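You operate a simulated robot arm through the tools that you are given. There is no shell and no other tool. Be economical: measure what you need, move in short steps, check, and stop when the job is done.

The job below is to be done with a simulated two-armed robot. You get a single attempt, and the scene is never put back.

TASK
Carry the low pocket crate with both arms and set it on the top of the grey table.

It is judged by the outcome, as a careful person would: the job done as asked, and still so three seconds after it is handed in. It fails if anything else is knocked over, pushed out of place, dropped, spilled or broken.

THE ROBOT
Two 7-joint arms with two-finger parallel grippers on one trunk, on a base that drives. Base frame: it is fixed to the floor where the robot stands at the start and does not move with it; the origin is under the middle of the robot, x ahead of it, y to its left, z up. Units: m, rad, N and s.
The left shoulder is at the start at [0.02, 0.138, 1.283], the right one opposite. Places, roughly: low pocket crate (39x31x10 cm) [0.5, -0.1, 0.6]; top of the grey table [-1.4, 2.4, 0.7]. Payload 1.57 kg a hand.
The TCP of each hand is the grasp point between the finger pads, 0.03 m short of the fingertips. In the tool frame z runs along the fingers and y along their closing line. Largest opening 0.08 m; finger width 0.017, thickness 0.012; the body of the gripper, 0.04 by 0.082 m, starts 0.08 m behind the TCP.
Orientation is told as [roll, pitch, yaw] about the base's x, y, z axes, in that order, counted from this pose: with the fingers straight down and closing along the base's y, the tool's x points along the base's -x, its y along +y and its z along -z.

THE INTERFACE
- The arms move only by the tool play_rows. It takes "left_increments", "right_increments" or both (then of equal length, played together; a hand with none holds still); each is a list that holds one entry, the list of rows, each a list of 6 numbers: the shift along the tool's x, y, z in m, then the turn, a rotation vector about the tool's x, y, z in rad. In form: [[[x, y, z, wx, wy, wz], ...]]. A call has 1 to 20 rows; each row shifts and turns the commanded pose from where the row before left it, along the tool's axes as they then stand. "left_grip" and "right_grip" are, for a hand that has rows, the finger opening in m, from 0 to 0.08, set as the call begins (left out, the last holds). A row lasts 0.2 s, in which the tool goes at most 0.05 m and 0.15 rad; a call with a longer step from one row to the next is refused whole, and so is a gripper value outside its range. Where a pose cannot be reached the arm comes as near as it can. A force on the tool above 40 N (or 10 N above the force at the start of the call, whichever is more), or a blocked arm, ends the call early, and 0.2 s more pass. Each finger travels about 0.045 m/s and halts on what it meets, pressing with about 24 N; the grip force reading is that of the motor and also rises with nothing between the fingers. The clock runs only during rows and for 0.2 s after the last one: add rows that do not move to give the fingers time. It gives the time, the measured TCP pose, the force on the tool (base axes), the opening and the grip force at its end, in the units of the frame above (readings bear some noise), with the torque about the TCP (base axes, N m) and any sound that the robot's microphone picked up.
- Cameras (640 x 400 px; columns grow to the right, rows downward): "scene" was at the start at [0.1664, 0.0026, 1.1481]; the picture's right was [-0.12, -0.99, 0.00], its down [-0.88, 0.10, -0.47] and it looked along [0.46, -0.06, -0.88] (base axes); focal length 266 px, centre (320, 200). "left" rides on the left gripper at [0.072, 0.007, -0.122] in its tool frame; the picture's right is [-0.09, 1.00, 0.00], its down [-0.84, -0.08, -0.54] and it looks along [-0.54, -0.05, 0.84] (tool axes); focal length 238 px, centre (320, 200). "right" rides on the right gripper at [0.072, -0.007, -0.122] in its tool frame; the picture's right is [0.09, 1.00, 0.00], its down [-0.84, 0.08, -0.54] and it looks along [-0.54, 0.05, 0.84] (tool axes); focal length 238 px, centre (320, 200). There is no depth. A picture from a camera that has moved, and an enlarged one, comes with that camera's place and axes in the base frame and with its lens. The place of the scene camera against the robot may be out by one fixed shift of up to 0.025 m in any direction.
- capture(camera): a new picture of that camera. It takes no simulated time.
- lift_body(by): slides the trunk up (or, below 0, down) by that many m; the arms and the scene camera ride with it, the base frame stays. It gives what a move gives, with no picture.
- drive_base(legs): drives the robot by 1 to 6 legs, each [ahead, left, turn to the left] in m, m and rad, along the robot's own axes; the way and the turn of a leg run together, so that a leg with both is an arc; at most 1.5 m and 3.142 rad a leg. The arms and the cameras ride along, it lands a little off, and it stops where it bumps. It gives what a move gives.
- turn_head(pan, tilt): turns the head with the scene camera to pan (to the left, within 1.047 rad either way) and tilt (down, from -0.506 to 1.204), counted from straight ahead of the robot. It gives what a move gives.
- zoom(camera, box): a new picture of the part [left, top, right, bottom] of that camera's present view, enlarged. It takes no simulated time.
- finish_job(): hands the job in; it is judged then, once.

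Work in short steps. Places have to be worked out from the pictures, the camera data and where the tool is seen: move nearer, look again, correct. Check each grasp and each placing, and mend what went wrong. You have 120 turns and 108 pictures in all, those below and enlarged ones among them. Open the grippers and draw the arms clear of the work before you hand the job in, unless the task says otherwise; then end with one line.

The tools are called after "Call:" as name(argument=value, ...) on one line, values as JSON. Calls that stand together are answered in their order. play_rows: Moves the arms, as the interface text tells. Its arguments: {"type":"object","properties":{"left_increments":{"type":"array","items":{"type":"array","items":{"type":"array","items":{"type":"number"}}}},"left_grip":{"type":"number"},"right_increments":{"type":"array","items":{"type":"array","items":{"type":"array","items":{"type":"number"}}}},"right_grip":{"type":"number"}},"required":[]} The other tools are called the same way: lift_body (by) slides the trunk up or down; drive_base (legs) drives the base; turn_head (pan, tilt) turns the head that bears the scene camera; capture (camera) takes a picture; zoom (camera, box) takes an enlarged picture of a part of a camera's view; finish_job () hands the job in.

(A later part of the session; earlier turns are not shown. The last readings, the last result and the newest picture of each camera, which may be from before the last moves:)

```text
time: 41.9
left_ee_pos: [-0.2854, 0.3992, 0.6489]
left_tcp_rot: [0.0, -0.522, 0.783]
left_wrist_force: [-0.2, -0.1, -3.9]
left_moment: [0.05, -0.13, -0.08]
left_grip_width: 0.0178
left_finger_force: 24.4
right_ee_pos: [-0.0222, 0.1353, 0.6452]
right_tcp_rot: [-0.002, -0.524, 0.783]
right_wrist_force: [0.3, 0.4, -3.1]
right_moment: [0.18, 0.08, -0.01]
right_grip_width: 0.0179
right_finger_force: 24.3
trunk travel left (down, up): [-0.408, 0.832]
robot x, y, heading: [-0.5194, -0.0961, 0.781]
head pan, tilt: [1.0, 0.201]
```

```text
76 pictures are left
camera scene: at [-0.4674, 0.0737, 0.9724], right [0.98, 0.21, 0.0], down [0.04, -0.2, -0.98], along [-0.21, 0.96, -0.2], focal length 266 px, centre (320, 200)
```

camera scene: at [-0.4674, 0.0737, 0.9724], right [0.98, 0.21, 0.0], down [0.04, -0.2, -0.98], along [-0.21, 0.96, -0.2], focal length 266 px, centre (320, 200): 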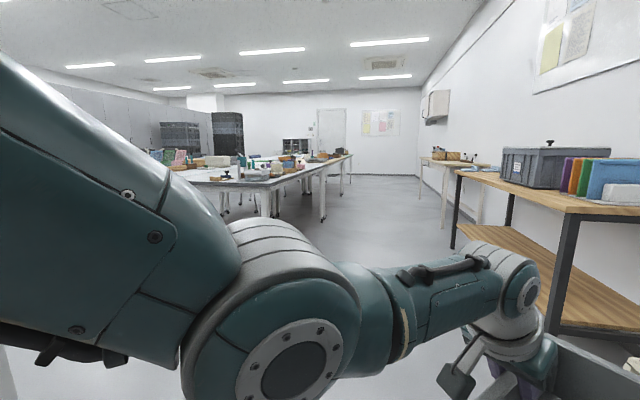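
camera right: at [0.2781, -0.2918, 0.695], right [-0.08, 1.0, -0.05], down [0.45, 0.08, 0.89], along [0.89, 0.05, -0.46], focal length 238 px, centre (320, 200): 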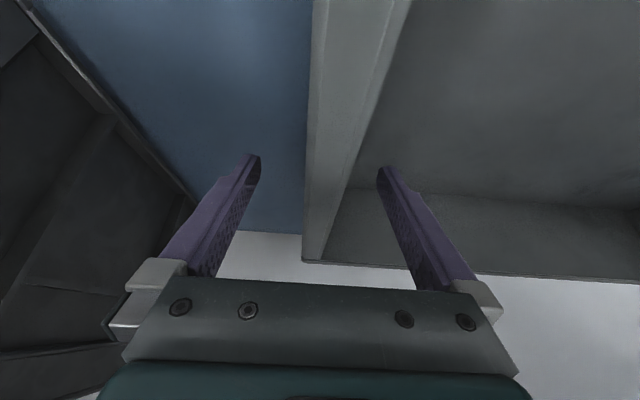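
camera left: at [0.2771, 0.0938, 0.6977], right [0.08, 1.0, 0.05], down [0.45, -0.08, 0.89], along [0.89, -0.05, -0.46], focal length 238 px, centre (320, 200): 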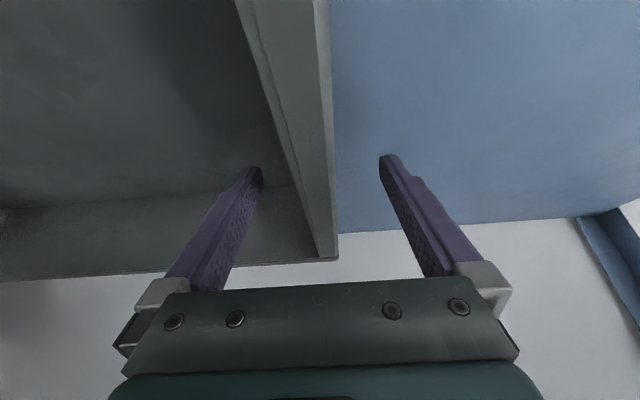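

The grey table appears at about (275,175), with items on it. Zoom in.

Call:
zoom(camera="scene", box=[150, 120, 370, 240])

```text
2.91 times, centred on (260, 180) of scene
camera zoom: at [-0.4674, 0.0737, 0.9724], right [0.98, 0.21, 0.0], down [0.04, -0.2, -0.98], along [-0.21, 0.96, -0.2], focal length 773 px, centre (494, 258)
```

zoom: 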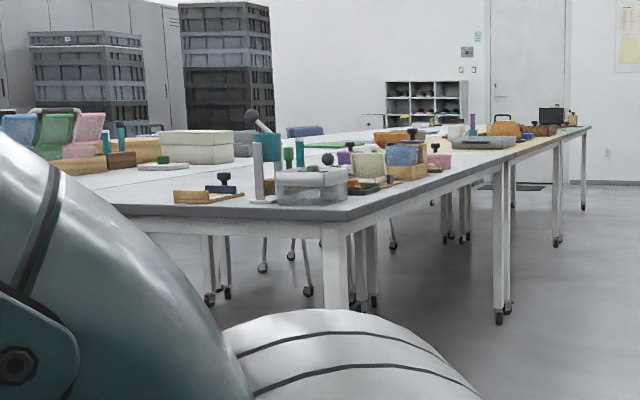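

The near end of the table is around y≈1.8, running from x≈−1.2 to the left. Turn to face +y and look again.

Call:
drive_base(legs=[[0, 0, 0.79]])

Call:
turn_head(pan=0.0, tilt=0.2)

Call:
capture(camera="scene")

Call:
turn_head(pan=1.0, tilt=0.3)

Call:
capture(camera="scene")

```text
time: 44.4
left_ee_pos: [-0.7087, 0.4199, 0.6482]
left_tcp_rot: [0.001, -0.521, 1.573]
left_wrist_force: [-0.6, -0.1, -4.2]
left_moment: [0.04, -0.06, -0.11]
left_grip_width: 0.018
left_finger_force: 24.6
right_ee_pos: [-0.3354, 0.4214, 0.6451]
right_tcp_rot: [-0.001, -0.525, 1.577]
right_wrist_force: [-0.3, -0.1, -2.4]
right_moment: [0.18, 0.16, 0.0]
right_grip_width: 0.018
right_finger_force: 23.7
trunk travel left (down, up): [-0.408, 0.832]
robot x, y, heading: [-0.5212, -0.0953, 1.575]
head pan, tilt: [1.0, 0.201]
```

```text
time: 45.7
left_ee_pos: [-0.7092, 0.4187, 0.6478]
left_tcp_rot: [0.0, -0.523, 1.575]
left_wrist_force: [-0.3, 0.2, -3.7]
left_moment: [0.13, -0.05, -0.12]
left_grip_width: 0.0178
left_finger_force: 23.7
right_ee_pos: [-0.3368, 0.4214, 0.6451]
right_tcp_rot: [-0.002, -0.52, 1.577]
right_wrist_force: [0.1, 1.0, -2.7]
right_moment: [0.11, 0.22, 0.02]
right_grip_width: 0.018
right_finger_force: 23.6
trunk travel left (down, up): [-0.408, 0.832]
robot x, y, heading: [-0.5229, -0.0961, 1.567]
head pan, tilt: [0.0, 0.201]
```

```text
74 pictures are left
camera scene: at [-0.519, 0.105, 0.9723], right [1.0, 0.01, 0.0], down [0.0, -0.2, -0.98], along [0.0, 0.98, -0.2], focal length 266 px, centre (320, 200)
```

scene: 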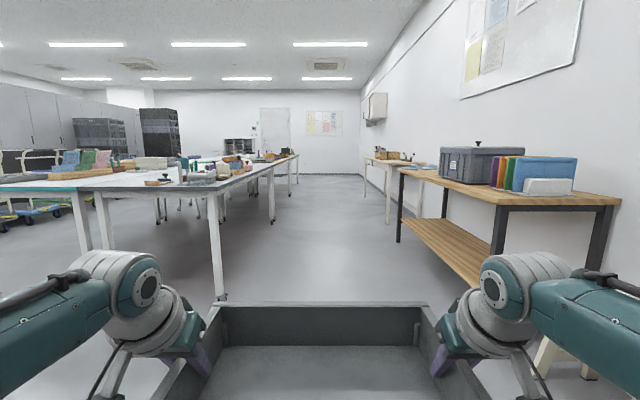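

```text
time: 46.9
left_ee_pos: [-0.7089, 0.421, 0.6481]
left_tcp_rot: [0.001, -0.52, 1.574]
left_wrist_force: [-0.7, 0.1, -4.7]
left_moment: [0.12, -0.05, -0.12]
left_grip_width: 0.0179
left_finger_force: 24.5
right_ee_pos: [-0.3364, 0.4212, 0.6459]
right_tcp_rot: [-0.003, -0.523, 1.576]
right_wrist_force: [0.2, 0.5, -2.7]
right_moment: [0.08, 0.22, 0.02]
right_grip_width: 0.0178
right_finger_force: 23.9
trunk travel left (down, up): [-0.408, 0.832]
robot x, y, heading: [-0.5229, -0.0978, 1.573]
head pan, tilt: [1.0, 0.3]
```

```text
73 pictures are left
camera scene: at [-0.5973, 0.062, 0.9631], right [0.54, 0.84, 0.0], down [0.25, -0.16, -0.96], along [-0.81, 0.51, -0.3], focal length 266 px, centre (320, 200)
```

scene: 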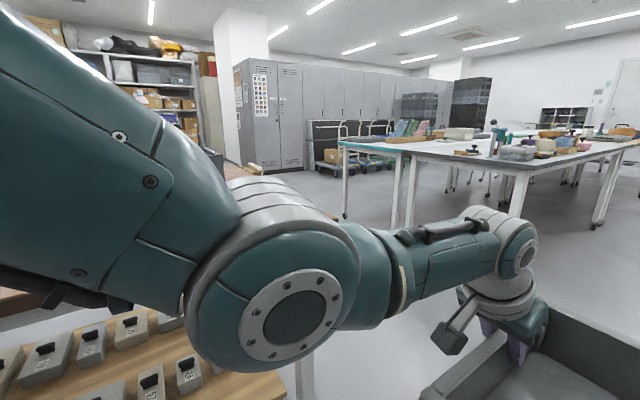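

There's a wooden table with blocks close to my left/behind, so I go straight ahead first (clear floor) before strafing left.

Call:
drive_base(legs=[[0.55, 0, 0]])

Call:
capture(camera="scene")

Call:
turn_head(pan=0.45, tilt=0.35)

Call:
capture(camera="scene")

```text
time: 50.1
left_ee_pos: [-0.7114, 0.9706, 0.6473]
left_tcp_rot: [0.001, -0.521, 1.575]
left_wrist_force: [-0.8, -0.5, -4.1]
left_moment: [0.08, -0.02, -0.1]
left_grip_width: 0.0181
left_finger_force: 24.0
right_ee_pos: [-0.34, 0.9721, 0.646]
right_tcp_rot: [-0.001, -0.523, 1.578]
right_wrist_force: [-0.8, 0.8, -2.2]
right_moment: [0.15, 0.23, 0.05]
right_grip_width: 0.0176
right_finger_force: 24.0
trunk travel left (down, up): [-0.408, 0.832]
robot x, y, heading: [-0.5223, 0.4544, 1.577]
head pan, tilt: [1.0, 0.3]
```

```text
72 pictures are left
camera scene: at [-0.6002, 0.6126, 0.9631], right [0.54, 0.84, 0.0], down [0.25, -0.16, -0.96], along [-0.81, 0.51, -0.3], focal length 266 px, centre (320, 200)
```

scene: 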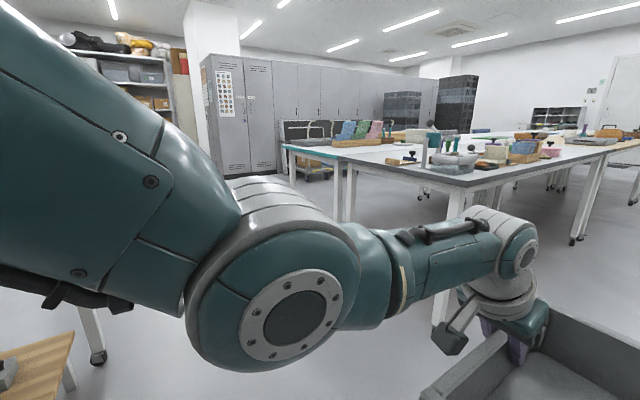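

```text
time: 51.1
left_ee_pos: [-0.7118, 0.9697, 0.6475]
left_tcp_rot: [-0.002, -0.52, 1.576]
left_wrist_force: [-0.4, 0.0, -4.6]
left_moment: [0.05, -0.07, -0.09]
left_grip_width: 0.018
left_finger_force: 24.6
right_ee_pos: [-0.3393, 0.972, 0.6452]
right_tcp_rot: [-0.001, -0.523, 1.576]
right_wrist_force: [0.3, 0.2, -3.1]
right_moment: [0.18, 0.15, 0.02]
right_grip_width: 0.0178
right_finger_force: 24.3
trunk travel left (down, up): [-0.408, 0.832]
robot x, y, heading: [-0.5233, 0.4562, 1.573]
head pan, tilt: [0.45, 0.351]
```

```text
71 pictures are left
camera scene: at [-0.5624, 0.6461, 0.9583], right [0.9, 0.44, 0.0], down [0.15, -0.31, -0.94], along [-0.41, 0.84, -0.34], focal length 266 px, centre (320, 200)
```

scene: 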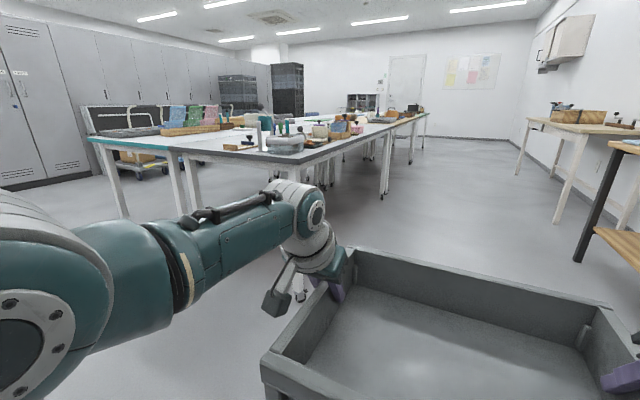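

Raise the crate above table height (+0.2 m) and move ahead another 0.25 m, then look at the table and the wooden bench behind-left.

Call:
lift_body(by=0.2)

Call:
drive_base(legs=[[0.2, 0, 0]])

Call:
capture(camera="scene")

Call:
turn_head(pan=1.04, tilt=0.6)

Call:
capture(camera="scene")

```text
time: 53.2
left_ee_pos: [-0.7113, 0.9697, 0.8469]
left_tcp_rot: [0.0, -0.522, 1.575]
left_wrist_force: [-0.1, -1.0, -3.5]
left_moment: [0.12, -0.09, -0.09]
left_grip_width: 0.018
left_finger_force: 23.8
right_ee_pos: [-0.3379, 0.973, 0.8468]
right_tcp_rot: [-0.002, -0.522, 1.576]
right_wrist_force: [0.8, 0.3, -3.7]
right_moment: [0.14, 0.2, 0.06]
right_grip_width: 0.0178
right_finger_force: 24.2
trunk travel left (down, up): [-0.608, 0.632]
robot x, y, heading: [-0.5227, 0.4498, 1.574]
head pan, tilt: [0.45, 0.351]
```

```text
time: 54.8
left_ee_pos: [-0.7101, 1.17, 0.8473]
left_tcp_rot: [-0.001, -0.523, 1.574]
left_wrist_force: [-1.5, -1.0, -3.5]
left_moment: [0.11, -0.07, -0.13]
left_grip_width: 0.0177
left_finger_force: 24.2
right_ee_pos: [-0.3379, 1.1711, 0.8442]
right_tcp_rot: [-0.002, -0.522, 1.571]
right_wrist_force: [-0.7, 0.4, -2.7]
right_moment: [0.13, 0.23, 0.08]
right_grip_width: 0.018
right_finger_force: 24.0
trunk travel left (down, up): [-0.608, 0.632]
robot x, y, heading: [-0.5243, 0.6512, 1.575]
head pan, tilt: [0.45, 0.351]
```

```text
70 pictures are left
camera scene: at [-0.5623, 0.8452, 1.1584], right [0.9, 0.44, 0.0], down [0.15, -0.31, -0.94], along [-0.41, 0.84, -0.34], focal length 266 px, centre (320, 200)
```

scene: 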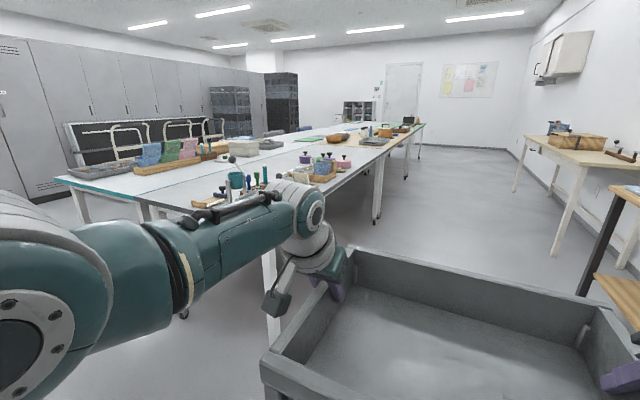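

```text
time: 55.8
left_ee_pos: [-0.7104, 1.1697, 0.8476]
left_tcp_rot: [0.0, -0.521, 1.572]
left_wrist_force: [0.2, -0.5, -4.2]
left_moment: [0.04, -0.07, -0.11]
left_grip_width: 0.018
left_finger_force: 23.9
right_ee_pos: [-0.3399, 1.1708, 0.8457]
right_tcp_rot: [0.0, -0.521, 1.572]
right_wrist_force: [0.1, -0.7, -3.2]
right_moment: [0.16, 0.14, 0.0]
right_grip_width: 0.0181
right_finger_force: 24.1
trunk travel left (down, up): [-0.608, 0.632]
robot x, y, heading: [-0.5255, 0.653, 1.567]
head pan, tilt: [1.04, 0.6]
```

```text
69 pictures are left
camera scene: at [-0.5979, 0.8059, 1.1356], right [0.51, 0.86, 0.0], down [0.49, -0.29, -0.83], along [-0.71, 0.42, -0.56], focal length 266 px, centre (320, 200)
```

scene: 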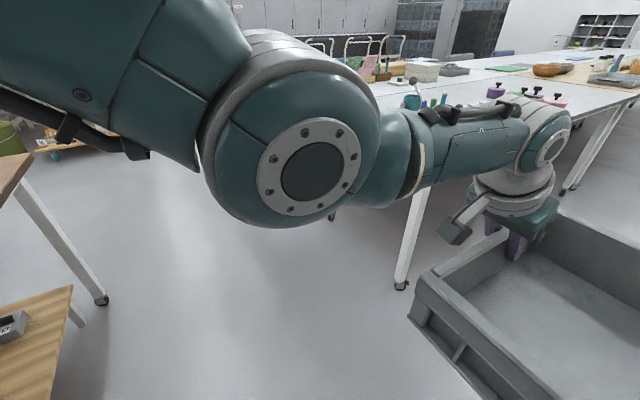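

Behind-left obstacles have y<0.45. Move ahead 0.17 m, then strafe left to view the table end head-on.

Call:
drive_base(legs=[[0.17, 0, 0], [0, 0.7, 0]])

Call:
turn_head(pan=0, tilt=0.35)

Call:
capture(camera="scene")

```text
time: 60.7
left_ee_pos: [-1.3939, 1.344, 0.8477]
left_tcp_rot: [0.001, -0.521, 1.565]
left_wrist_force: [-0.4, 0.3, -2.8]
left_moment: [-0.01, -0.09, -0.06]
left_grip_width: 0.0179
left_finger_force: 23.7
right_ee_pos: [-1.0228, 1.3434, 0.8451]
right_tcp_rot: [-0.002, -0.522, 1.565]
right_wrist_force: [-0.1, -0.3, -3.9]
right_moment: [0.28, 0.18, 0.1]
right_grip_width: 0.0178
right_finger_force: 24.1
trunk travel left (down, up): [-0.608, 0.632]
robot x, y, heading: [-1.2143, 0.8251, 1.565]
head pan, tilt: [1.04, 0.6]
```

```text
time: 62.0
left_ee_pos: [-1.3935, 1.3444, 0.8464]
left_tcp_rot: [-0.002, -0.52, 1.563]
left_wrist_force: [1.0, -0.4, -3.8]
left_moment: [0.1, -0.07, -0.1]
left_grip_width: 0.0178
left_finger_force: 24.3
right_ee_pos: [-1.022, 1.3436, 0.8443]
right_tcp_rot: [0.0, -0.52, 1.564]
right_wrist_force: [0.1, 0.1, -3.0]
right_moment: [0.14, 0.17, -0.02]
right_grip_width: 0.0178
right_finger_force: 24.3
trunk travel left (down, up): [-0.608, 0.632]
robot x, y, heading: [-1.2137, 0.8282, 1.563]
head pan, tilt: [0.0, 0.351]
```

```text
68 pictures are left
camera scene: at [-1.2081, 1.0287, 1.1583], right [1.0, -0.01, 0.0], down [0.0, -0.34, -0.94], along [0.01, 0.94, -0.34], focal length 266 px, centre (320, 200)
```

scene: 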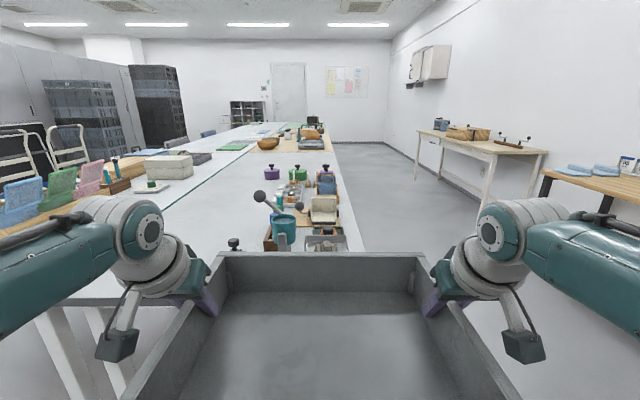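

The grey table spans x≈−1.8..−1.08 with items along its right strip. Check the view from the hand cameras.

Call:
capture(camera="left")

Call:
capture(camera="right")

Call:
zoom(camera="scene", box=[100, 110, 400, 290])

```text
67 pictures are left
camera left: at [-1.4015, 1.2221, 0.9169], right [-1.0, 0.09, 0.05], down [0.08, 0.46, 0.89], along [0.06, 0.89, -0.46], focal length 238 px, centre (320, 200)
```

left: 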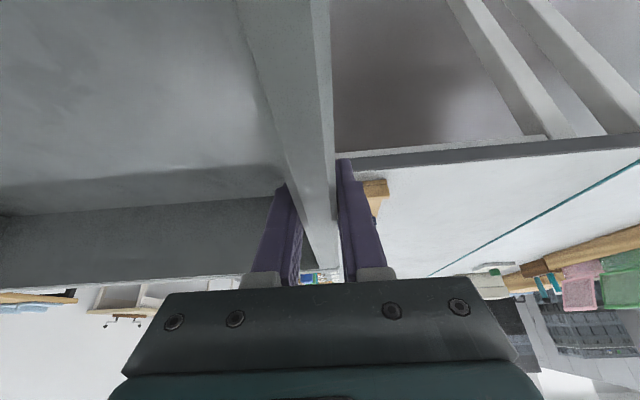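

```text
66 pictures are left
camera right: at [-1.0159, 1.2192, 0.9142], right [-1.0, -0.07, -0.05], down [-0.07, 0.46, 0.89], along [-0.04, 0.89, -0.46], focal length 238 px, centre (320, 200)
```

right: 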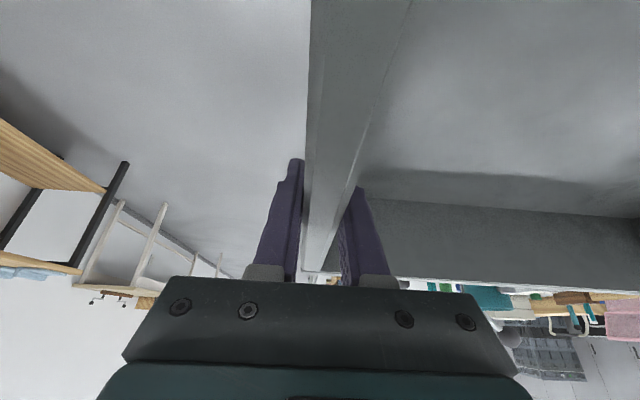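

```text
2.13 times, centred on (250, 200) of scene
camera zoom: at [-1.2081, 1.0287, 1.1583], right [1.0, -0.01, 0.0], down [0.0, -0.34, -0.94], along [0.01, 0.94, -0.34], focal length 567 px, centre (469, 200)
```

zoom: 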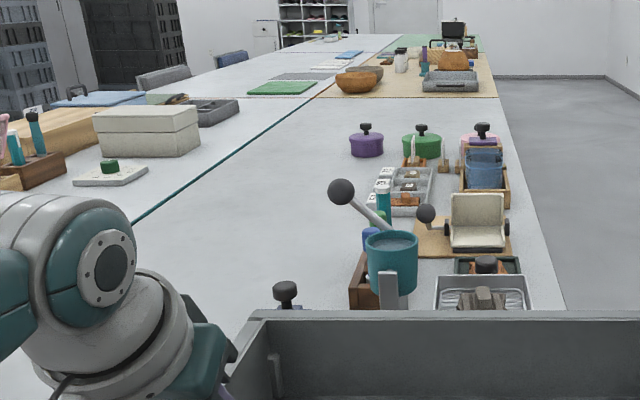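

Hand-camera geometry suggests the table edge is nearer (y≈1.5, height maybe 0.73), so back off 0.15 m, then strafe left 0.45 m to face the free strip.

Call:
drive_base(legs=[[-0.15, 0, 0.006], [0, 0.45, 0]])

Call:
capture(camera="scene")

Call:
capture(camera="right")

Call:
capture(camera="left")

```text
time: 65.7
left_ee_pos: [-1.8446, 1.2002, 0.8483]
left_tcp_rot: [0.001, -0.521, 1.558]
left_wrist_force: [-1.1, 0.3, -3.9]
left_moment: [-0.1, -0.14, -0.03]
left_grip_width: 0.0179
left_finger_force: 24.3
right_ee_pos: [-1.4732, 1.1958, 0.8449]
right_tcp_rot: [-0.002, -0.522, 1.557]
right_wrist_force: [-0.9, -0.6, -3.2]
right_moment: [0.33, 0.11, 0.14]
right_grip_width: 0.0179
right_finger_force: 23.5
trunk travel left (down, up): [-0.608, 0.632]
robot x, y, heading: [-1.6677, 0.6787, 1.558]
head pan, tilt: [0.0, 0.351]
```

```text
64 pictures are left
camera scene: at [-1.6617, 0.8833, 1.1583], right [1.0, -0.01, 0.0], down [0.0, -0.34, -0.94], along [0.01, 0.94, -0.34], focal length 266 px, centre (320, 200)
```

scene: 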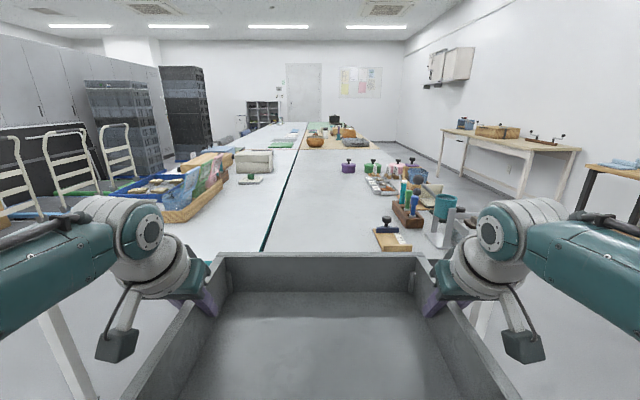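

```text
63 pictures are left
camera right: at [-1.4682, 1.0725, 0.9142], right [-1.0, -0.07, -0.05], down [-0.07, 0.46, 0.89], along [-0.04, 0.89, -0.46], focal length 238 px, centre (320, 200)
```

right: 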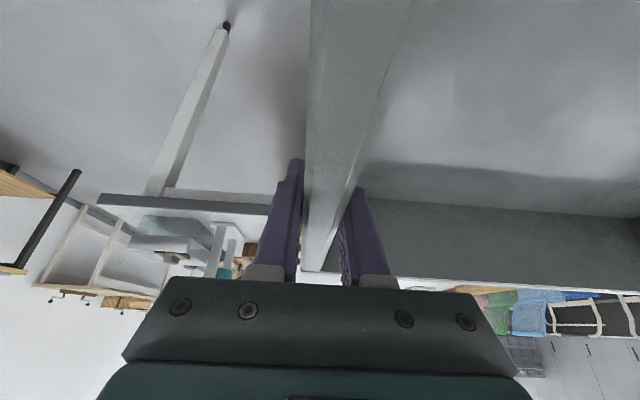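

```text
62 pictures are left
camera left: at [-1.8538, 1.0778, 0.9168], right [-0.99, 0.09, 0.05], down [0.08, 0.45, 0.89], along [0.06, 0.89, -0.46], focal length 238 px, centre (320, 200)
```

left: 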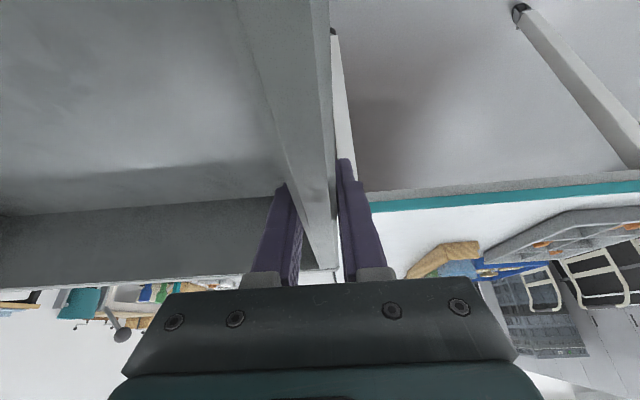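

I see the grey table's left border (teal joint) and a slab with a knob near the right. Zoom to measure the free gap.

Call:
zoom(camera="scene", box=[220, 130, 480, 270])

```text
2.46 times, centred on (350, 200) of scene
camera zoom: at [-1.6617, 0.8833, 1.1583], right [1.0, -0.01, 0.0], down [0.0, -0.34, -0.94], along [0.01, 0.94, -0.34], focal length 654 px, centre (246, 200)
```

zoom: 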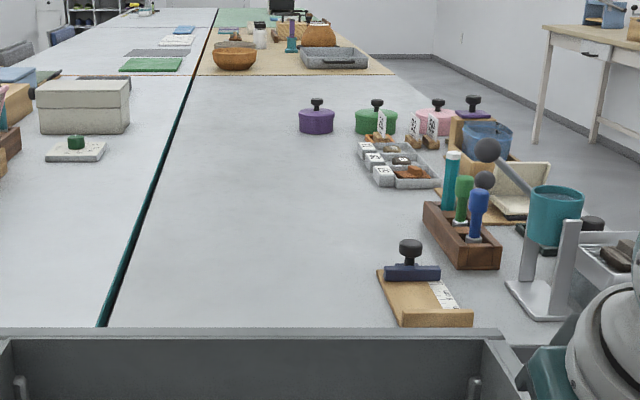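

The clear area (x −1.82..−1.38) lies beyond the slab, at y>1.73, so I need to get deep. Look down to see how large the base is, to judge if it can slide under the table.

Call:
turn_head(pan=0, tilt=1.2)

Call:
capture(camera="scene")

```text
time: 66.9
left_ee_pos: [-1.8458, 1.2004, 0.8474]
left_tcp_rot: [0.001, -0.521, 1.556]
left_wrist_force: [-0.5, -0.6, -4.8]
left_moment: [0.07, -0.1, -0.15]
left_grip_width: 0.0178
left_finger_force: 23.5
right_ee_pos: [-1.474, 1.1969, 0.8445]
right_tcp_rot: [-0.002, -0.52, 1.555]
right_wrist_force: [-0.7, 0.2, -3.4]
right_moment: [0.16, 0.11, -0.02]
right_grip_width: 0.018
right_finger_force: 23.9
trunk travel left (down, up): [-0.608, 0.632]
robot x, y, heading: [-1.6683, 0.6808, 1.557]
head pan, tilt: [0.0, 1.201]
```

```text
60 pictures are left
camera scene: at [-1.6621, 0.8461, 1.091], right [1.0, -0.01, 0.0], down [-0.01, -0.93, -0.36], along [0.01, 0.36, -0.93], focal length 266 px, centre (320, 200)
```

scene: 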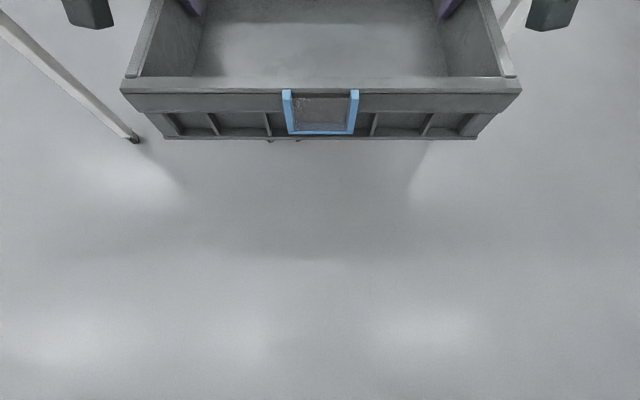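

No base is visible below, but going deep there would bring my right arm over tall items. Better: the table is empty across its full width around y 2.65–3.3, reachable from the aisle on its right side. I go back right to the aisle and drive up it.

Call:
turn_head(pan=0, tilt=0.35)

Call:
drive_base(legs=[[0, -1.3, 0.012]])

Call:
capture(camera="scene")

```text
time: 68.0
left_ee_pos: [-1.8449, 1.199, 0.8471]
left_tcp_rot: [0.0, -0.52, 1.559]
left_wrist_force: [-0.2, -0.3, -3.4]
left_moment: [0.15, -0.06, -0.11]
left_grip_width: 0.0179
left_finger_force: 24.0
right_ee_pos: [-1.4726, 1.1958, 0.8452]
right_tcp_rot: [-0.001, -0.521, 1.557]
right_wrist_force: [0.6, 0.4, -3.7]
right_moment: [0.09, 0.13, -0.02]
right_grip_width: 0.0179
right_finger_force: 24.6
trunk travel left (down, up): [-0.608, 0.632]
robot x, y, heading: [-1.6627, 0.6815, 1.555]
head pan, tilt: [0.0, 0.351]
```

```text
time: 74.6
left_ee_pos: [-0.5412, 1.1796, 0.8466]
left_tcp_rot: [0.0, -0.518, 1.553]
left_wrist_force: [0.4, -0.5, -3.9]
left_moment: [-0.06, -0.07, -0.16]
left_grip_width: 0.0178
left_finger_force: 23.9
right_ee_pos: [-0.1686, 1.1753, 0.8456]
right_tcp_rot: [-0.001, -0.52, 1.554]
right_wrist_force: [-0.1, 0.7, -3.7]
right_moment: [0.28, 0.09, -0.11]
right_grip_width: 0.0176
right_finger_force: 24.5
trunk travel left (down, up): [-0.608, 0.632]
robot x, y, heading: [-0.369, 0.6639, 1.553]
head pan, tilt: [0.0, 0.351]
```

```text
59 pictures are left
camera scene: at [-0.3593, 0.8627, 1.1583], right [1.0, -0.02, 0.0], down [-0.01, -0.34, -0.94], along [0.02, 0.94, -0.34], focal length 266 px, centre (320, 200)
```

scene: 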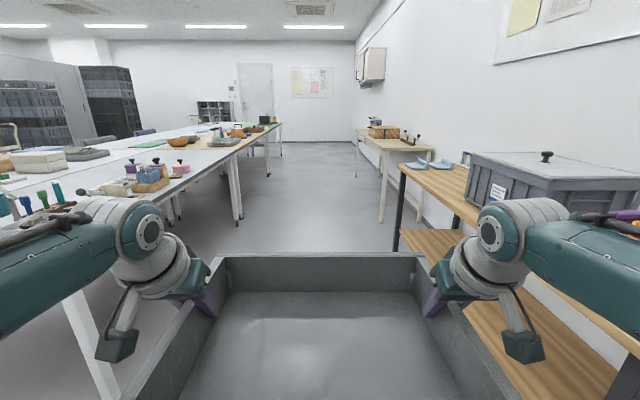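

The aisle is clear; my right-side extent (~0.45 m) stays clear of the bench at x≥0.27. Drive up in two legs.

Call:
drive_base(legs=[[0, 0, 0.018], [1.2, 0, 0]])

Call:
turn_head(pan=0.5, tilt=0.4)

Call:
capture(camera="scene")

```text
time: 80.9
left_ee_pos: [-0.5348, 2.361, 0.8467]
left_tcp_rot: [0.001, -0.52, 1.557]
left_wrist_force: [-0.4, 0.0, -4.0]
left_moment: [0.11, -0.14, -0.12]
left_grip_width: 0.018
left_finger_force: 24.1
right_ee_pos: [-0.1629, 2.3566, 0.8449]
right_tcp_rot: [-0.002, -0.519, 1.557]
right_wrist_force: [0.3, 0.2, -3.6]
right_moment: [0.11, 0.1, -0.02]
right_grip_width: 0.0177
right_finger_force: 23.9
trunk travel left (down, up): [-0.608, 0.632]
robot x, y, heading: [-0.355, 1.8373, 1.56]
head pan, tilt: [0.0, 0.351]
```

```text
time: 81.8
left_ee_pos: [-0.5353, 2.3604, 0.8472]
left_tcp_rot: [0.0, -0.519, 1.557]
left_wrist_force: [-0.3, -0.4, -3.9]
left_moment: [-0.01, -0.13, -0.12]
left_grip_width: 0.0179
left_finger_force: 23.7
right_ee_pos: [-0.1642, 2.3563, 0.845]
right_tcp_rot: [-0.002, -0.519, 1.555]
right_wrist_force: [-0.1, -0.1, -3.8]
right_moment: [0.2, 0.05, -0.02]
right_grip_width: 0.0178
right_finger_force: 24.1
trunk travel left (down, up): [-0.608, 0.632]
robot x, y, heading: [-0.3552, 1.8416, 1.554]
head pan, tilt: [0.499, 0.4]
```

```text
58 pictures are left
camera scene: at [-0.3964, 2.0326, 1.1538], right [0.89, 0.47, 0.0], down [0.18, -0.34, -0.92], along [-0.43, 0.82, -0.39], focal length 266 px, centre (320, 200)
```

scene: 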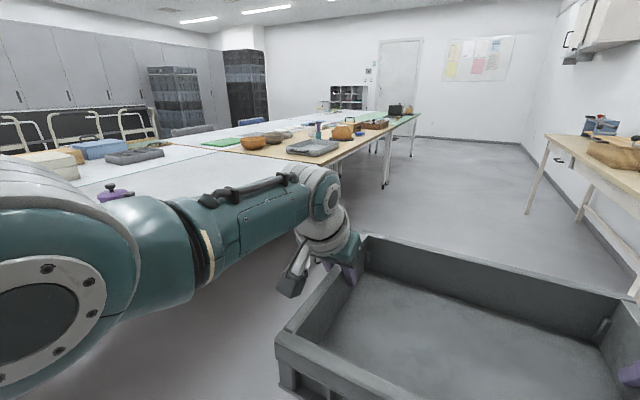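

Clear ahead. Raise 6 cm and move up to y≈2.95.

Call:
lift_body(by=0.06)

Call:
drive_base(legs=[[0, 0, 0.016], [1.1, 0.05, 0]])

Call:
turn_head(pan=1.04, tilt=0.4)

Call:
capture(camera="scene")

```text
time: 82.8
left_ee_pos: [-0.5367, 2.3612, 0.9065]
left_tcp_rot: [-0.001, -0.52, 1.557]
left_wrist_force: [0.3, -0.8, -4.5]
left_moment: [0.09, -0.13, -0.12]
left_grip_width: 0.0179
left_finger_force: 23.9
right_ee_pos: [-0.163, 2.3549, 0.905]
right_tcp_rot: [0.0, -0.52, 1.557]
right_wrist_force: [0.0, 0.0, -4.7]
right_moment: [0.15, 0.14, -0.07]
right_grip_width: 0.018
right_finger_force: 23.9
trunk travel left (down, up): [-0.668, 0.572]
robot x, y, heading: [-0.3561, 1.8417, 1.56]
head pan, tilt: [0.499, 0.4]
```

```text
time: 88.7
left_ee_pos: [-0.5922, 3.4398, 0.9065]
left_tcp_rot: [0.002, -0.519, 1.571]
left_wrist_force: [0.7, 0.0, -3.1]
left_moment: [0.1, -0.11, -0.14]
left_grip_width: 0.018
left_finger_force: 23.9
right_ee_pos: [-0.2204, 3.4409, 0.9048]
right_tcp_rot: [-0.002, -0.519, 1.57]
right_wrist_force: [0.5, 0.9, -3.6]
right_moment: [0.07, 0.15, -0.01]
right_grip_width: 0.0178
right_finger_force: 23.3
trunk travel left (down, up): [-0.668, 0.572]
robot x, y, heading: [-0.4072, 2.9213, 1.566]
head pan, tilt: [0.499, 0.4]
```

```text
time: 89.7
left_ee_pos: [-0.5912, 3.4395, 0.9066]
left_tcp_rot: [-0.002, -0.521, 1.571]
left_wrist_force: [0.4, -0.1, -2.9]
left_moment: [0.04, -0.12, -0.14]
left_grip_width: 0.018
left_finger_force: 24.6
right_ee_pos: [-0.2204, 3.4408, 0.9047]
right_tcp_rot: [0.001, -0.521, 1.571]
right_wrist_force: [0.2, -0.1, -4.0]
right_moment: [0.21, 0.06, -0.02]
right_grip_width: 0.0178
right_finger_force: 24.3
trunk travel left (down, up): [-0.668, 0.572]
robot x, y, heading: [-0.4061, 2.9264, 1.578]
head pan, tilt: [1.04, 0.4]
```

```text
57 pictures are left
camera scene: at [-0.4839, 3.0788, 1.2138], right [0.51, 0.86, 0.0], down [0.34, -0.2, -0.92], along [-0.79, 0.47, -0.39], focal length 266 px, centre (320, 200)
```

scene: 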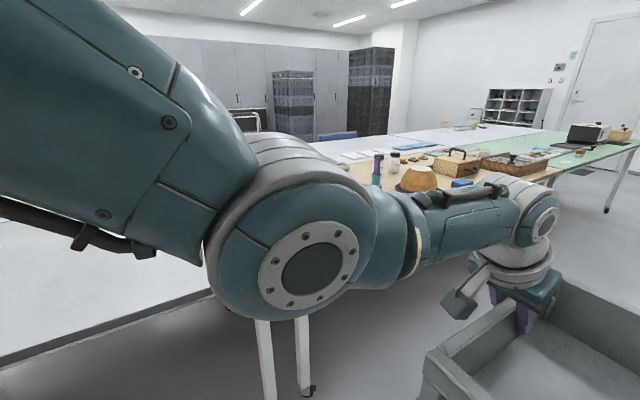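

Table joint at y≈3.35; empty grey zone is directly left. Shift right 0.12 m and turn left to face the table.

Call:
drive_base(legs=[[0, -0.12, 0], [0, 0, 1.565]])

Call:
turn_head(pan=0, tilt=0.4)

Call:
capture(camera="scene")

Call:
capture(camera="left")

Call:
capture(camera="right")

```text
time: 94.7
left_ee_pos: [-0.8081, 2.7495, 0.907]
left_tcp_rot: [0.0, -0.52, 3.117]
left_wrist_force: [0.5, -0.6, -4.4]
left_moment: [0.09, 0.24, -0.18]
left_grip_width: 0.0177
left_finger_force: 23.9
right_ee_pos: [-0.8001, 3.1221, 0.9051]
right_tcp_rot: [-0.002, -0.52, 3.116]
right_wrist_force: [-0.4, 0.4, -3.6]
right_moment: [-0.1, 0.04, -0.02]
right_grip_width: 0.0179
right_finger_force: 23.9
trunk travel left (down, up): [-0.668, 0.572]
robot x, y, heading: [-0.2863, 2.9261, 3.115]
head pan, tilt: [1.04, 0.4]
```

```text
time: 96.0
left_ee_pos: [-0.809, 2.7495, 0.9056]
left_tcp_rot: [0.0, -0.519, 3.116]
left_wrist_force: [0.3, -0.3, -4.1]
left_moment: [0.09, 0.1, -0.14]
left_grip_width: 0.0177
left_finger_force: 24.3
right_ee_pos: [-0.8001, 3.1218, 0.9048]
right_tcp_rot: [0.0, -0.519, 3.117]
right_wrist_force: [-0.5, 0.2, -3.3]
right_moment: [-0.19, 0.1, -0.07]
right_grip_width: 0.018
right_finger_force: 23.8
trunk travel left (down, up): [-0.668, 0.572]
robot x, y, heading: [-0.289, 2.9251, 3.119]
head pan, tilt: [0.0, 0.4]
```

```text
56 pictures are left
camera scene: at [-0.4766, 2.9374, 1.2138], right [0.02, 1.0, 0.0], down [0.39, -0.01, -0.92], along [-0.92, 0.02, -0.39], focal length 266 px, centre (320, 200)
```

scene: 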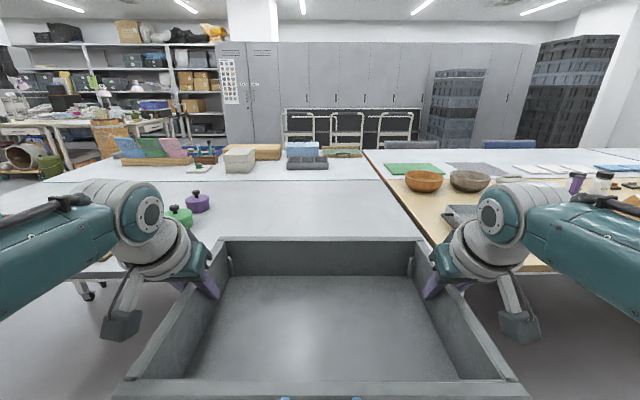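

```text
55 pictures are left
camera left: at [-0.6866, 2.7405, 0.9765], right [-0.1, -0.99, 0.05], down [-0.46, 0.09, 0.89], along [-0.88, 0.07, -0.46], focal length 238 px, centre (320, 200)
```

left: 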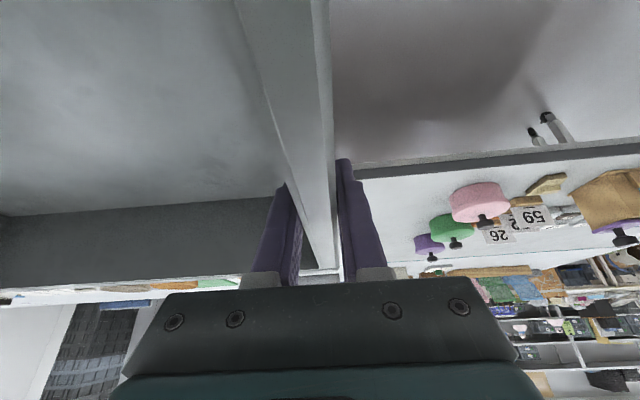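

```text
54 pictures are left
camera right: at [-0.6772, 3.125, 0.9739], right [0.05, -1.0, -0.05], down [-0.46, -0.07, 0.89], along [-0.89, -0.03, -0.46], focal length 238 px, centre (320, 200)
```

right: 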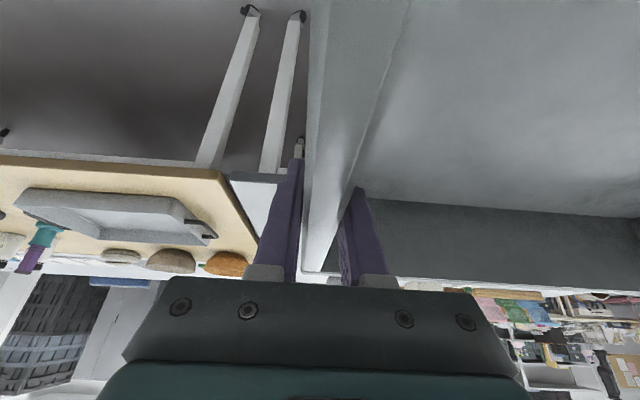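

Table edge at x≈−1.09, pots at y<2.51, joint at y≈3.29. I aim for a crate centre near (−1.31, 2.97). Advance 0.3 m with small corrections, then check.

Call:
drive_base(legs=[[0, -0.04, 0.024], [0.3, 0, 0]])

Call:
capture(camera="left")

Call:
capture(camera="scene")

```text
time: 98.5
left_ee_pos: [-1.1009, 2.7749, 0.9066]
left_tcp_rot: [-0.001, -0.519, -3.14]
left_wrist_force: [-0.3, -0.7, -3.6]
left_moment: [0.07, 0.1, -0.14]
left_grip_width: 0.0179
left_finger_force: 24.1
right_ee_pos: [-1.1018, 3.1477, 0.9033]
right_tcp_rot: [-0.001, -0.52, -3.137]
right_wrist_force: [-0.2, 0.7, -3.4]
right_moment: [-0.16, 0.16, 0.02]
right_grip_width: 0.0178
right_finger_force: 24.7
trunk travel left (down, up): [-0.668, 0.572]
robot x, y, heading: [-0.584, 2.9617, -3.138]
head pan, tilt: [0.0, 0.4]
```

```text
53 pictures are left
camera left: at [-0.9779, 2.7691, 0.9764], right [-0.08, -1.0, 0.05], down [-0.46, 0.08, 0.89], along [-0.89, 0.05, -0.46], focal length 238 px, centre (320, 200)
```

left: 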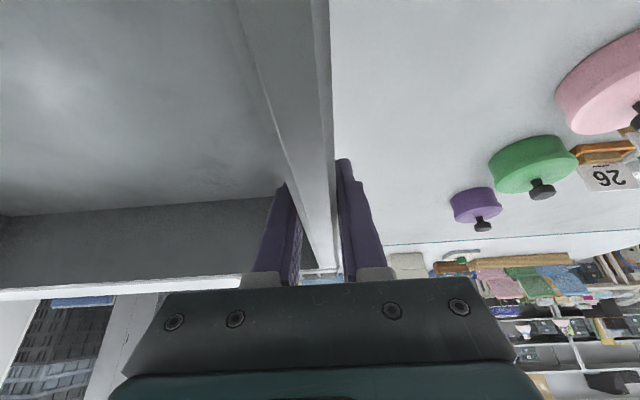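

```text
52 pictures are left
camera scene: at [-0.773, 2.9714, 1.2138], right [0.0, 1.0, 0.0], down [0.39, 0.0, -0.92], along [-0.92, 0.0, -0.39], focal length 266 px, centre (320, 200)
```

scene: 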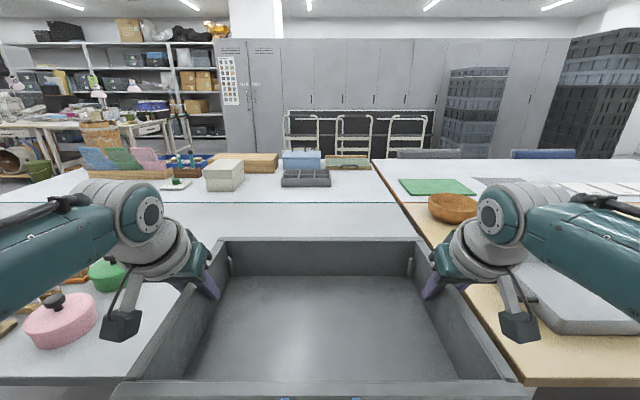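

All clear above the table. Advance another 0.21 m at this height.

Call:
drive_base(legs=[[0.21, 0, 0]])

Call:
turn_head(pan=0.6, tilt=0.7)

Call:
capture(camera="scene")

Call:
capture(camera="left")

Call:
capture(camera="right")

```text
time: 100.1
left_ee_pos: [-1.3054, 2.7739, 0.906]
left_tcp_rot: [-0.001, -0.518, -3.14]
left_wrist_force: [0.0, -1.0, -3.7]
left_moment: [0.1, 0.1, -0.13]
left_grip_width: 0.0181
left_finger_force: 23.9
right_ee_pos: [-1.3078, 3.1459, 0.9035]
right_tcp_rot: [-0.002, -0.519, -3.14]
right_wrist_force: [-0.7, 0.6, -2.8]
right_moment: [-0.17, 0.1, -0.04]
right_grip_width: 0.0179
right_finger_force: 23.7
trunk travel left (down, up): [-0.668, 0.572]
robot x, y, heading: [-0.7916, 2.9602, -3.14]
head pan, tilt: [0.0, 0.4]
```

```text
time: 101.1
left_ee_pos: [-1.3062, 2.7752, 0.9071]
left_tcp_rot: [0.0, -0.518, -3.139]
left_wrist_force: [0.8, 0.3, -4.0]
left_moment: [0.16, 0.01, -0.17]
left_grip_width: 0.0178
left_finger_force: 23.9
right_ee_pos: [-1.3078, 3.1465, 0.9037]
right_tcp_rot: [0.001, -0.519, -3.14]
right_wrist_force: [0.2, 0.5, -4.2]
right_moment: [-0.1, 0.17, -0.04]
right_grip_width: 0.0179
right_finger_force: 24.3
trunk travel left (down, up): [-0.668, 0.572]
robot x, y, heading: [-0.7891, 2.9605, -3.146]
head pan, tilt: [0.6, 0.7]
```

```text
51 pictures are left
camera scene: at [-0.9565, 2.9229, 1.187], right [-0.57, 0.82, 0.0], down [0.53, 0.36, -0.76], along [-0.63, -0.43, -0.64], focal length 266 px, centre (320, 200)
```

scene: 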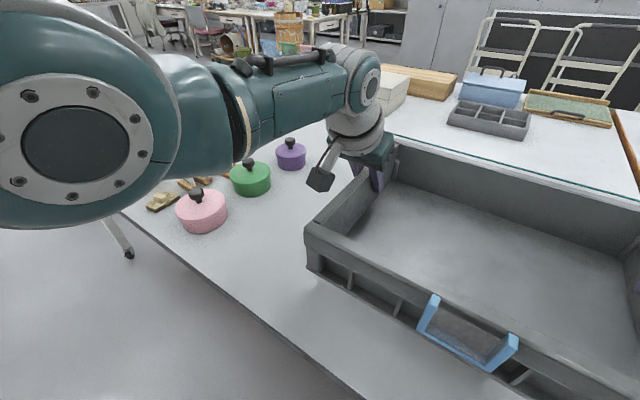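

```text
50 pictures are left
camera left: at [-1.1836, 2.7683, 0.9762], right [-0.08, -1.0, 0.05], down [-0.46, 0.08, 0.89], along [-0.89, 0.05, -0.46], focal length 238 px, centre (320, 200)
```

left: 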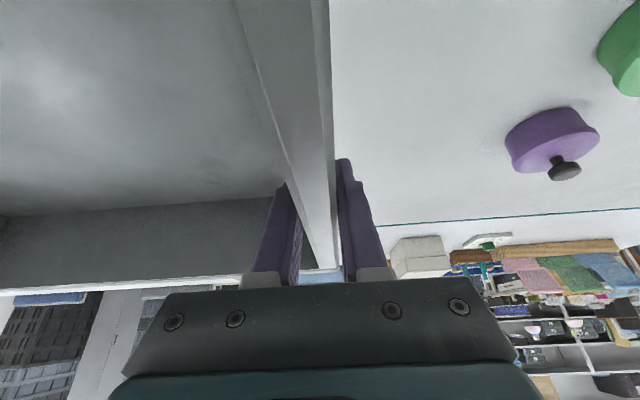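

```text
49 pictures are left
camera right: at [-1.1848, 3.1528, 0.9735], right [0.08, -1.0, -0.05], down [-0.46, -0.08, 0.89], along [-0.88, -0.05, -0.46], focal length 238 px, centre (320, 200)
```

right: 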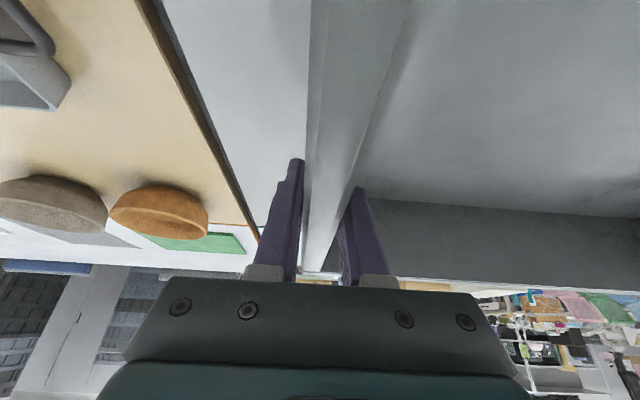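

Crate is over clear grey top, pots and mat well away. Lower 8 cm, then creep.

Call:
lift_body(by=-0.08)

Call:
capture(camera="scene")

```text
time: 102.3
left_ee_pos: [-1.3069, 2.7746, 0.8274]
left_tcp_rot: [0.0, -0.519, -3.14]
left_wrist_force: [0.3, -0.2, -3.6]
left_moment: [0.09, 0.09, -0.13]
left_grip_width: 0.0177
left_finger_force: 23.8
right_ee_pos: [-1.3088, 3.1458, 0.8241]
right_tcp_rot: [-0.001, -0.518, -3.14]
right_wrist_force: [-0.4, 0.6, -3.8]
right_moment: [-0.13, 0.1, -0.02]
right_grip_width: 0.0178
right_finger_force: 24.1
trunk travel left (down, up): [-0.588, 0.652]
robot x, y, heading: [-0.7904, 2.9629, -3.14]
head pan, tilt: [0.6, 0.7]
```

```text
48 pictures are left
camera scene: at [-0.9565, 2.9229, 1.107], right [-0.57, 0.82, 0.0], down [0.53, 0.37, -0.76], along [-0.63, -0.43, -0.64], focal length 266 px, centre (320, 200)
```

scene: 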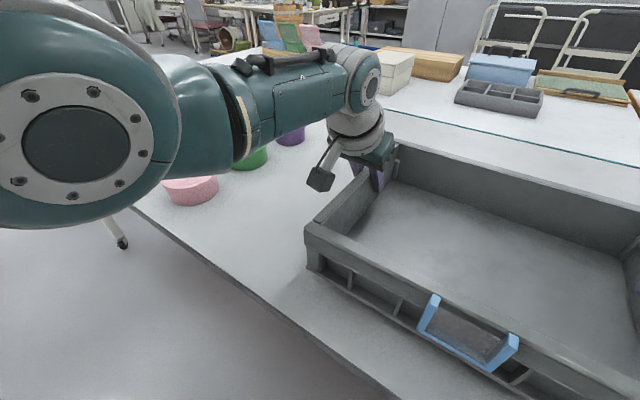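

Still a couple of cm above the top, well inside the edge. Creep down 1 cm steps.

Call:
lift_body(by=-0.01)

Call:
lift_body(by=-0.007)

```text
time: 102.9
left_ee_pos: [-1.3065, 2.7737, 0.816]
left_tcp_rot: [-0.002, -0.518, -3.141]
left_wrist_force: [0.3, 0.0, -4.9]
left_moment: [0.08, 0.09, -0.16]
left_grip_width: 0.0179
left_finger_force: 24.4
right_ee_pos: [-1.3081, 3.1469, 0.8138]
right_tcp_rot: [0.002, -0.519, -3.14]
right_wrist_force: [0.0, 0.6, -4.3]
right_moment: [-0.16, 0.12, -0.02]
right_grip_width: 0.0181
right_finger_force: 23.5
trunk travel left (down, up): [-0.578, 0.662]
robot x, y, heading: [-0.7876, 2.9614, -3.14]
head pan, tilt: [0.6, 0.7]
```

```text
time: 103.5
left_ee_pos: [-1.306, 2.7746, 0.8095]
left_tcp_rot: [0.0, -0.519, -3.139]
left_wrist_force: [0.3, -0.6, -4.2]
left_moment: [0.1, 0.12, -0.2]
left_grip_width: 0.0179
left_finger_force: 23.6
right_ee_pos: [-1.308, 3.1486, 0.8071]
right_tcp_rot: [-0.001, -0.518, -3.141]
right_wrist_force: [-0.4, 0.4, -4.4]
right_moment: [-0.19, 0.1, 0.02]
right_grip_width: 0.018
right_finger_force: 24.3
trunk travel left (down, up): [-0.571, 0.669]
robot x, y, heading: [-0.7894, 2.9622, -3.142]
head pan, tilt: [0.6, 0.7]
```

No contact yet; continue with small steps.

Call:
lift_body(by=-0.007)

Call:
zoom(camera="scene", box=[250, 180, 550, 400])

```text
time: 104.0
left_ee_pos: [-1.3112, 2.7741, 0.8073]
left_tcp_rot: [0.0, -0.53, -3.139]
left_wrist_force: [13.1, -1.5, 29.6]
left_moment: [0.19, 0.26, -0.36]
left_grip_width: 0.0179
left_finger_force: 23.9
right_ee_pos: [-1.3122, 3.1472, 0.8055]
right_tcp_rot: [0.0, -0.531, -3.139]
right_wrist_force: [1.3, 6.1, 20.5]
right_moment: [-1.34, -0.01, 0.4]
right_grip_width: 0.0182
right_finger_force: 24.2
trunk travel left (down, up): [-0.564, 0.676]
robot x, y, heading: [-0.7846, 2.9634, -3.137]
head pan, tilt: [0.6, 0.7]
```

```text
1.82 times, centred on (400, 290) of scene
camera zoom: at [-0.9582, 2.9229, 1.0843], right [-0.57, 0.82, 0.0], down [0.53, 0.37, -0.77], along [-0.63, -0.43, -0.64], focal length 483 px, centre (174, 36)
```

zoom: 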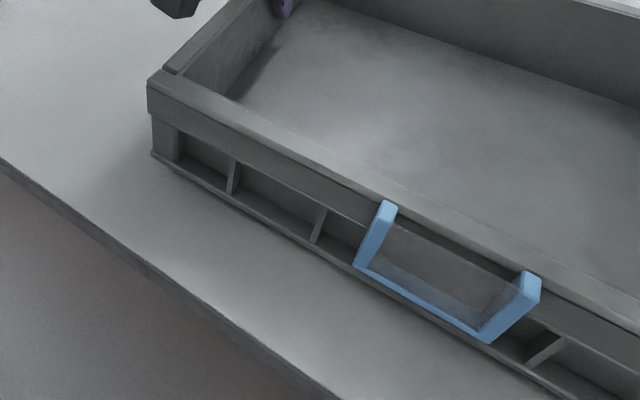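

Contact: the crate rests on the table, pressed by ~50 N. Ease up 4 mm, then open the grippers.

Call:
lift_body(by=0.004)

Call:
play_rows(left_increments=[[[0, 0, 0, 0, 0, 0], [0, 0, 0, 0, 0, 0], [0, 0, 0, 0, 0, 0], [0, 0, 0, 0, 0, 0], [0, 0, 0, 0, 0, 0]]], right_increments=[[[0, 0, 0, 0, 0, 0], [0, 0, 0, 0, 0, 0], [0, 0, 0, 0, 0, 0], [0, 0, 0, 0, 0, 0], [0, 0, 0, 0, 0, 0]]], left_grip=0.07, right_grip=0.07)

Call:
capture(camera="left")

Call:
capture(camera="right")

```text
time: 104.5
left_ee_pos: [-1.3118, 2.775, 0.8074]
left_tcp_rot: [0.001, -0.523, -3.14]
left_wrist_force: [-1.5, -0.8, 5.2]
left_moment: [0.24, 0.84, -0.3]
left_grip_width: 0.0179
left_finger_force: 24.4
right_ee_pos: [-1.3113, 3.1469, 0.8049]
right_tcp_rot: [0.0, -0.52, -3.139]
right_wrist_force: [-3.8, 0.5, 3.0]
right_moment: [-0.03, 0.85, -0.15]
right_grip_width: 0.0177
right_finger_force: 24.1
trunk travel left (down, up): [-0.568, 0.672]
robot x, y, heading: [-0.7855, 2.9615, -3.142]
head pan, tilt: [0.6, 0.7]
```

```text
time: 105.7
left_ee_pos: [-1.307, 2.7745, 0.8071]
left_tcp_rot: [0.0, -0.52, -3.14]
left_wrist_force: [0.5, 0.2, -0.4]
left_moment: [0.04, 0.0, 0.03]
left_grip_width: 0.07
left_finger_force: 0.1
right_ee_pos: [-1.3084, 3.1469, 0.8038]
right_tcp_rot: [-0.001, -0.52, -3.14]
right_wrist_force: [0.2, -0.3, 0.1]
right_moment: [0.04, 0.01, -0.02]
right_grip_width: 0.0699
right_finger_force: 0.1
trunk travel left (down, up): [-0.568, 0.672]
robot x, y, heading: [-0.7891, 2.9591, -3.148]
head pan, tilt: [0.6, 0.7]
```

```text
46 pictures are left
camera left: at [-1.1843, 2.7683, 0.8765], right [-0.08, -1.0, 0.05], down [-0.46, 0.08, 0.89], along [-0.89, 0.05, -0.46], focal length 238 px, centre (320, 200)
```

left: 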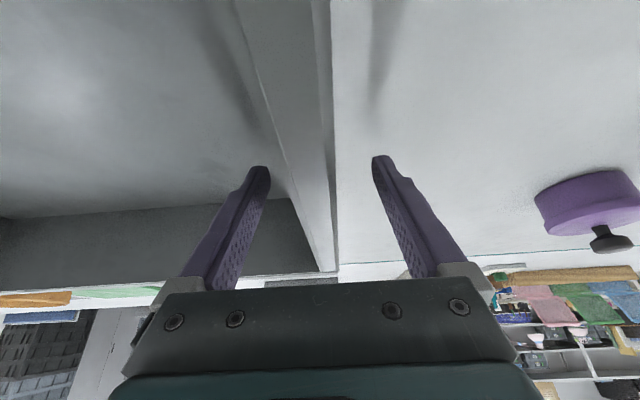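

```text
45 pictures are left
camera right: at [-1.1855, 3.1528, 0.8739], right [0.08, -1.0, -0.05], down [-0.46, -0.08, 0.89], along [-0.89, -0.05, -0.46], focal length 238 px, centre (320, 200)
```

right: 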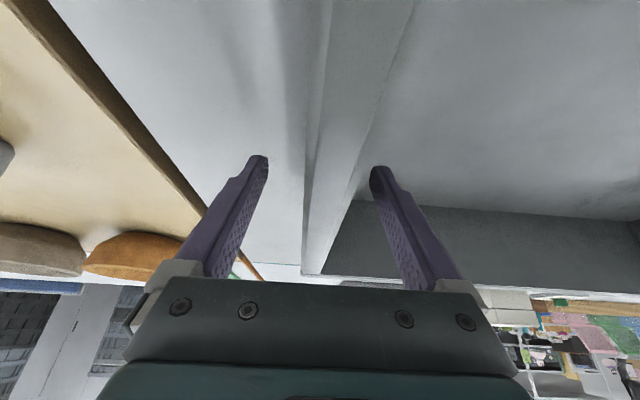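

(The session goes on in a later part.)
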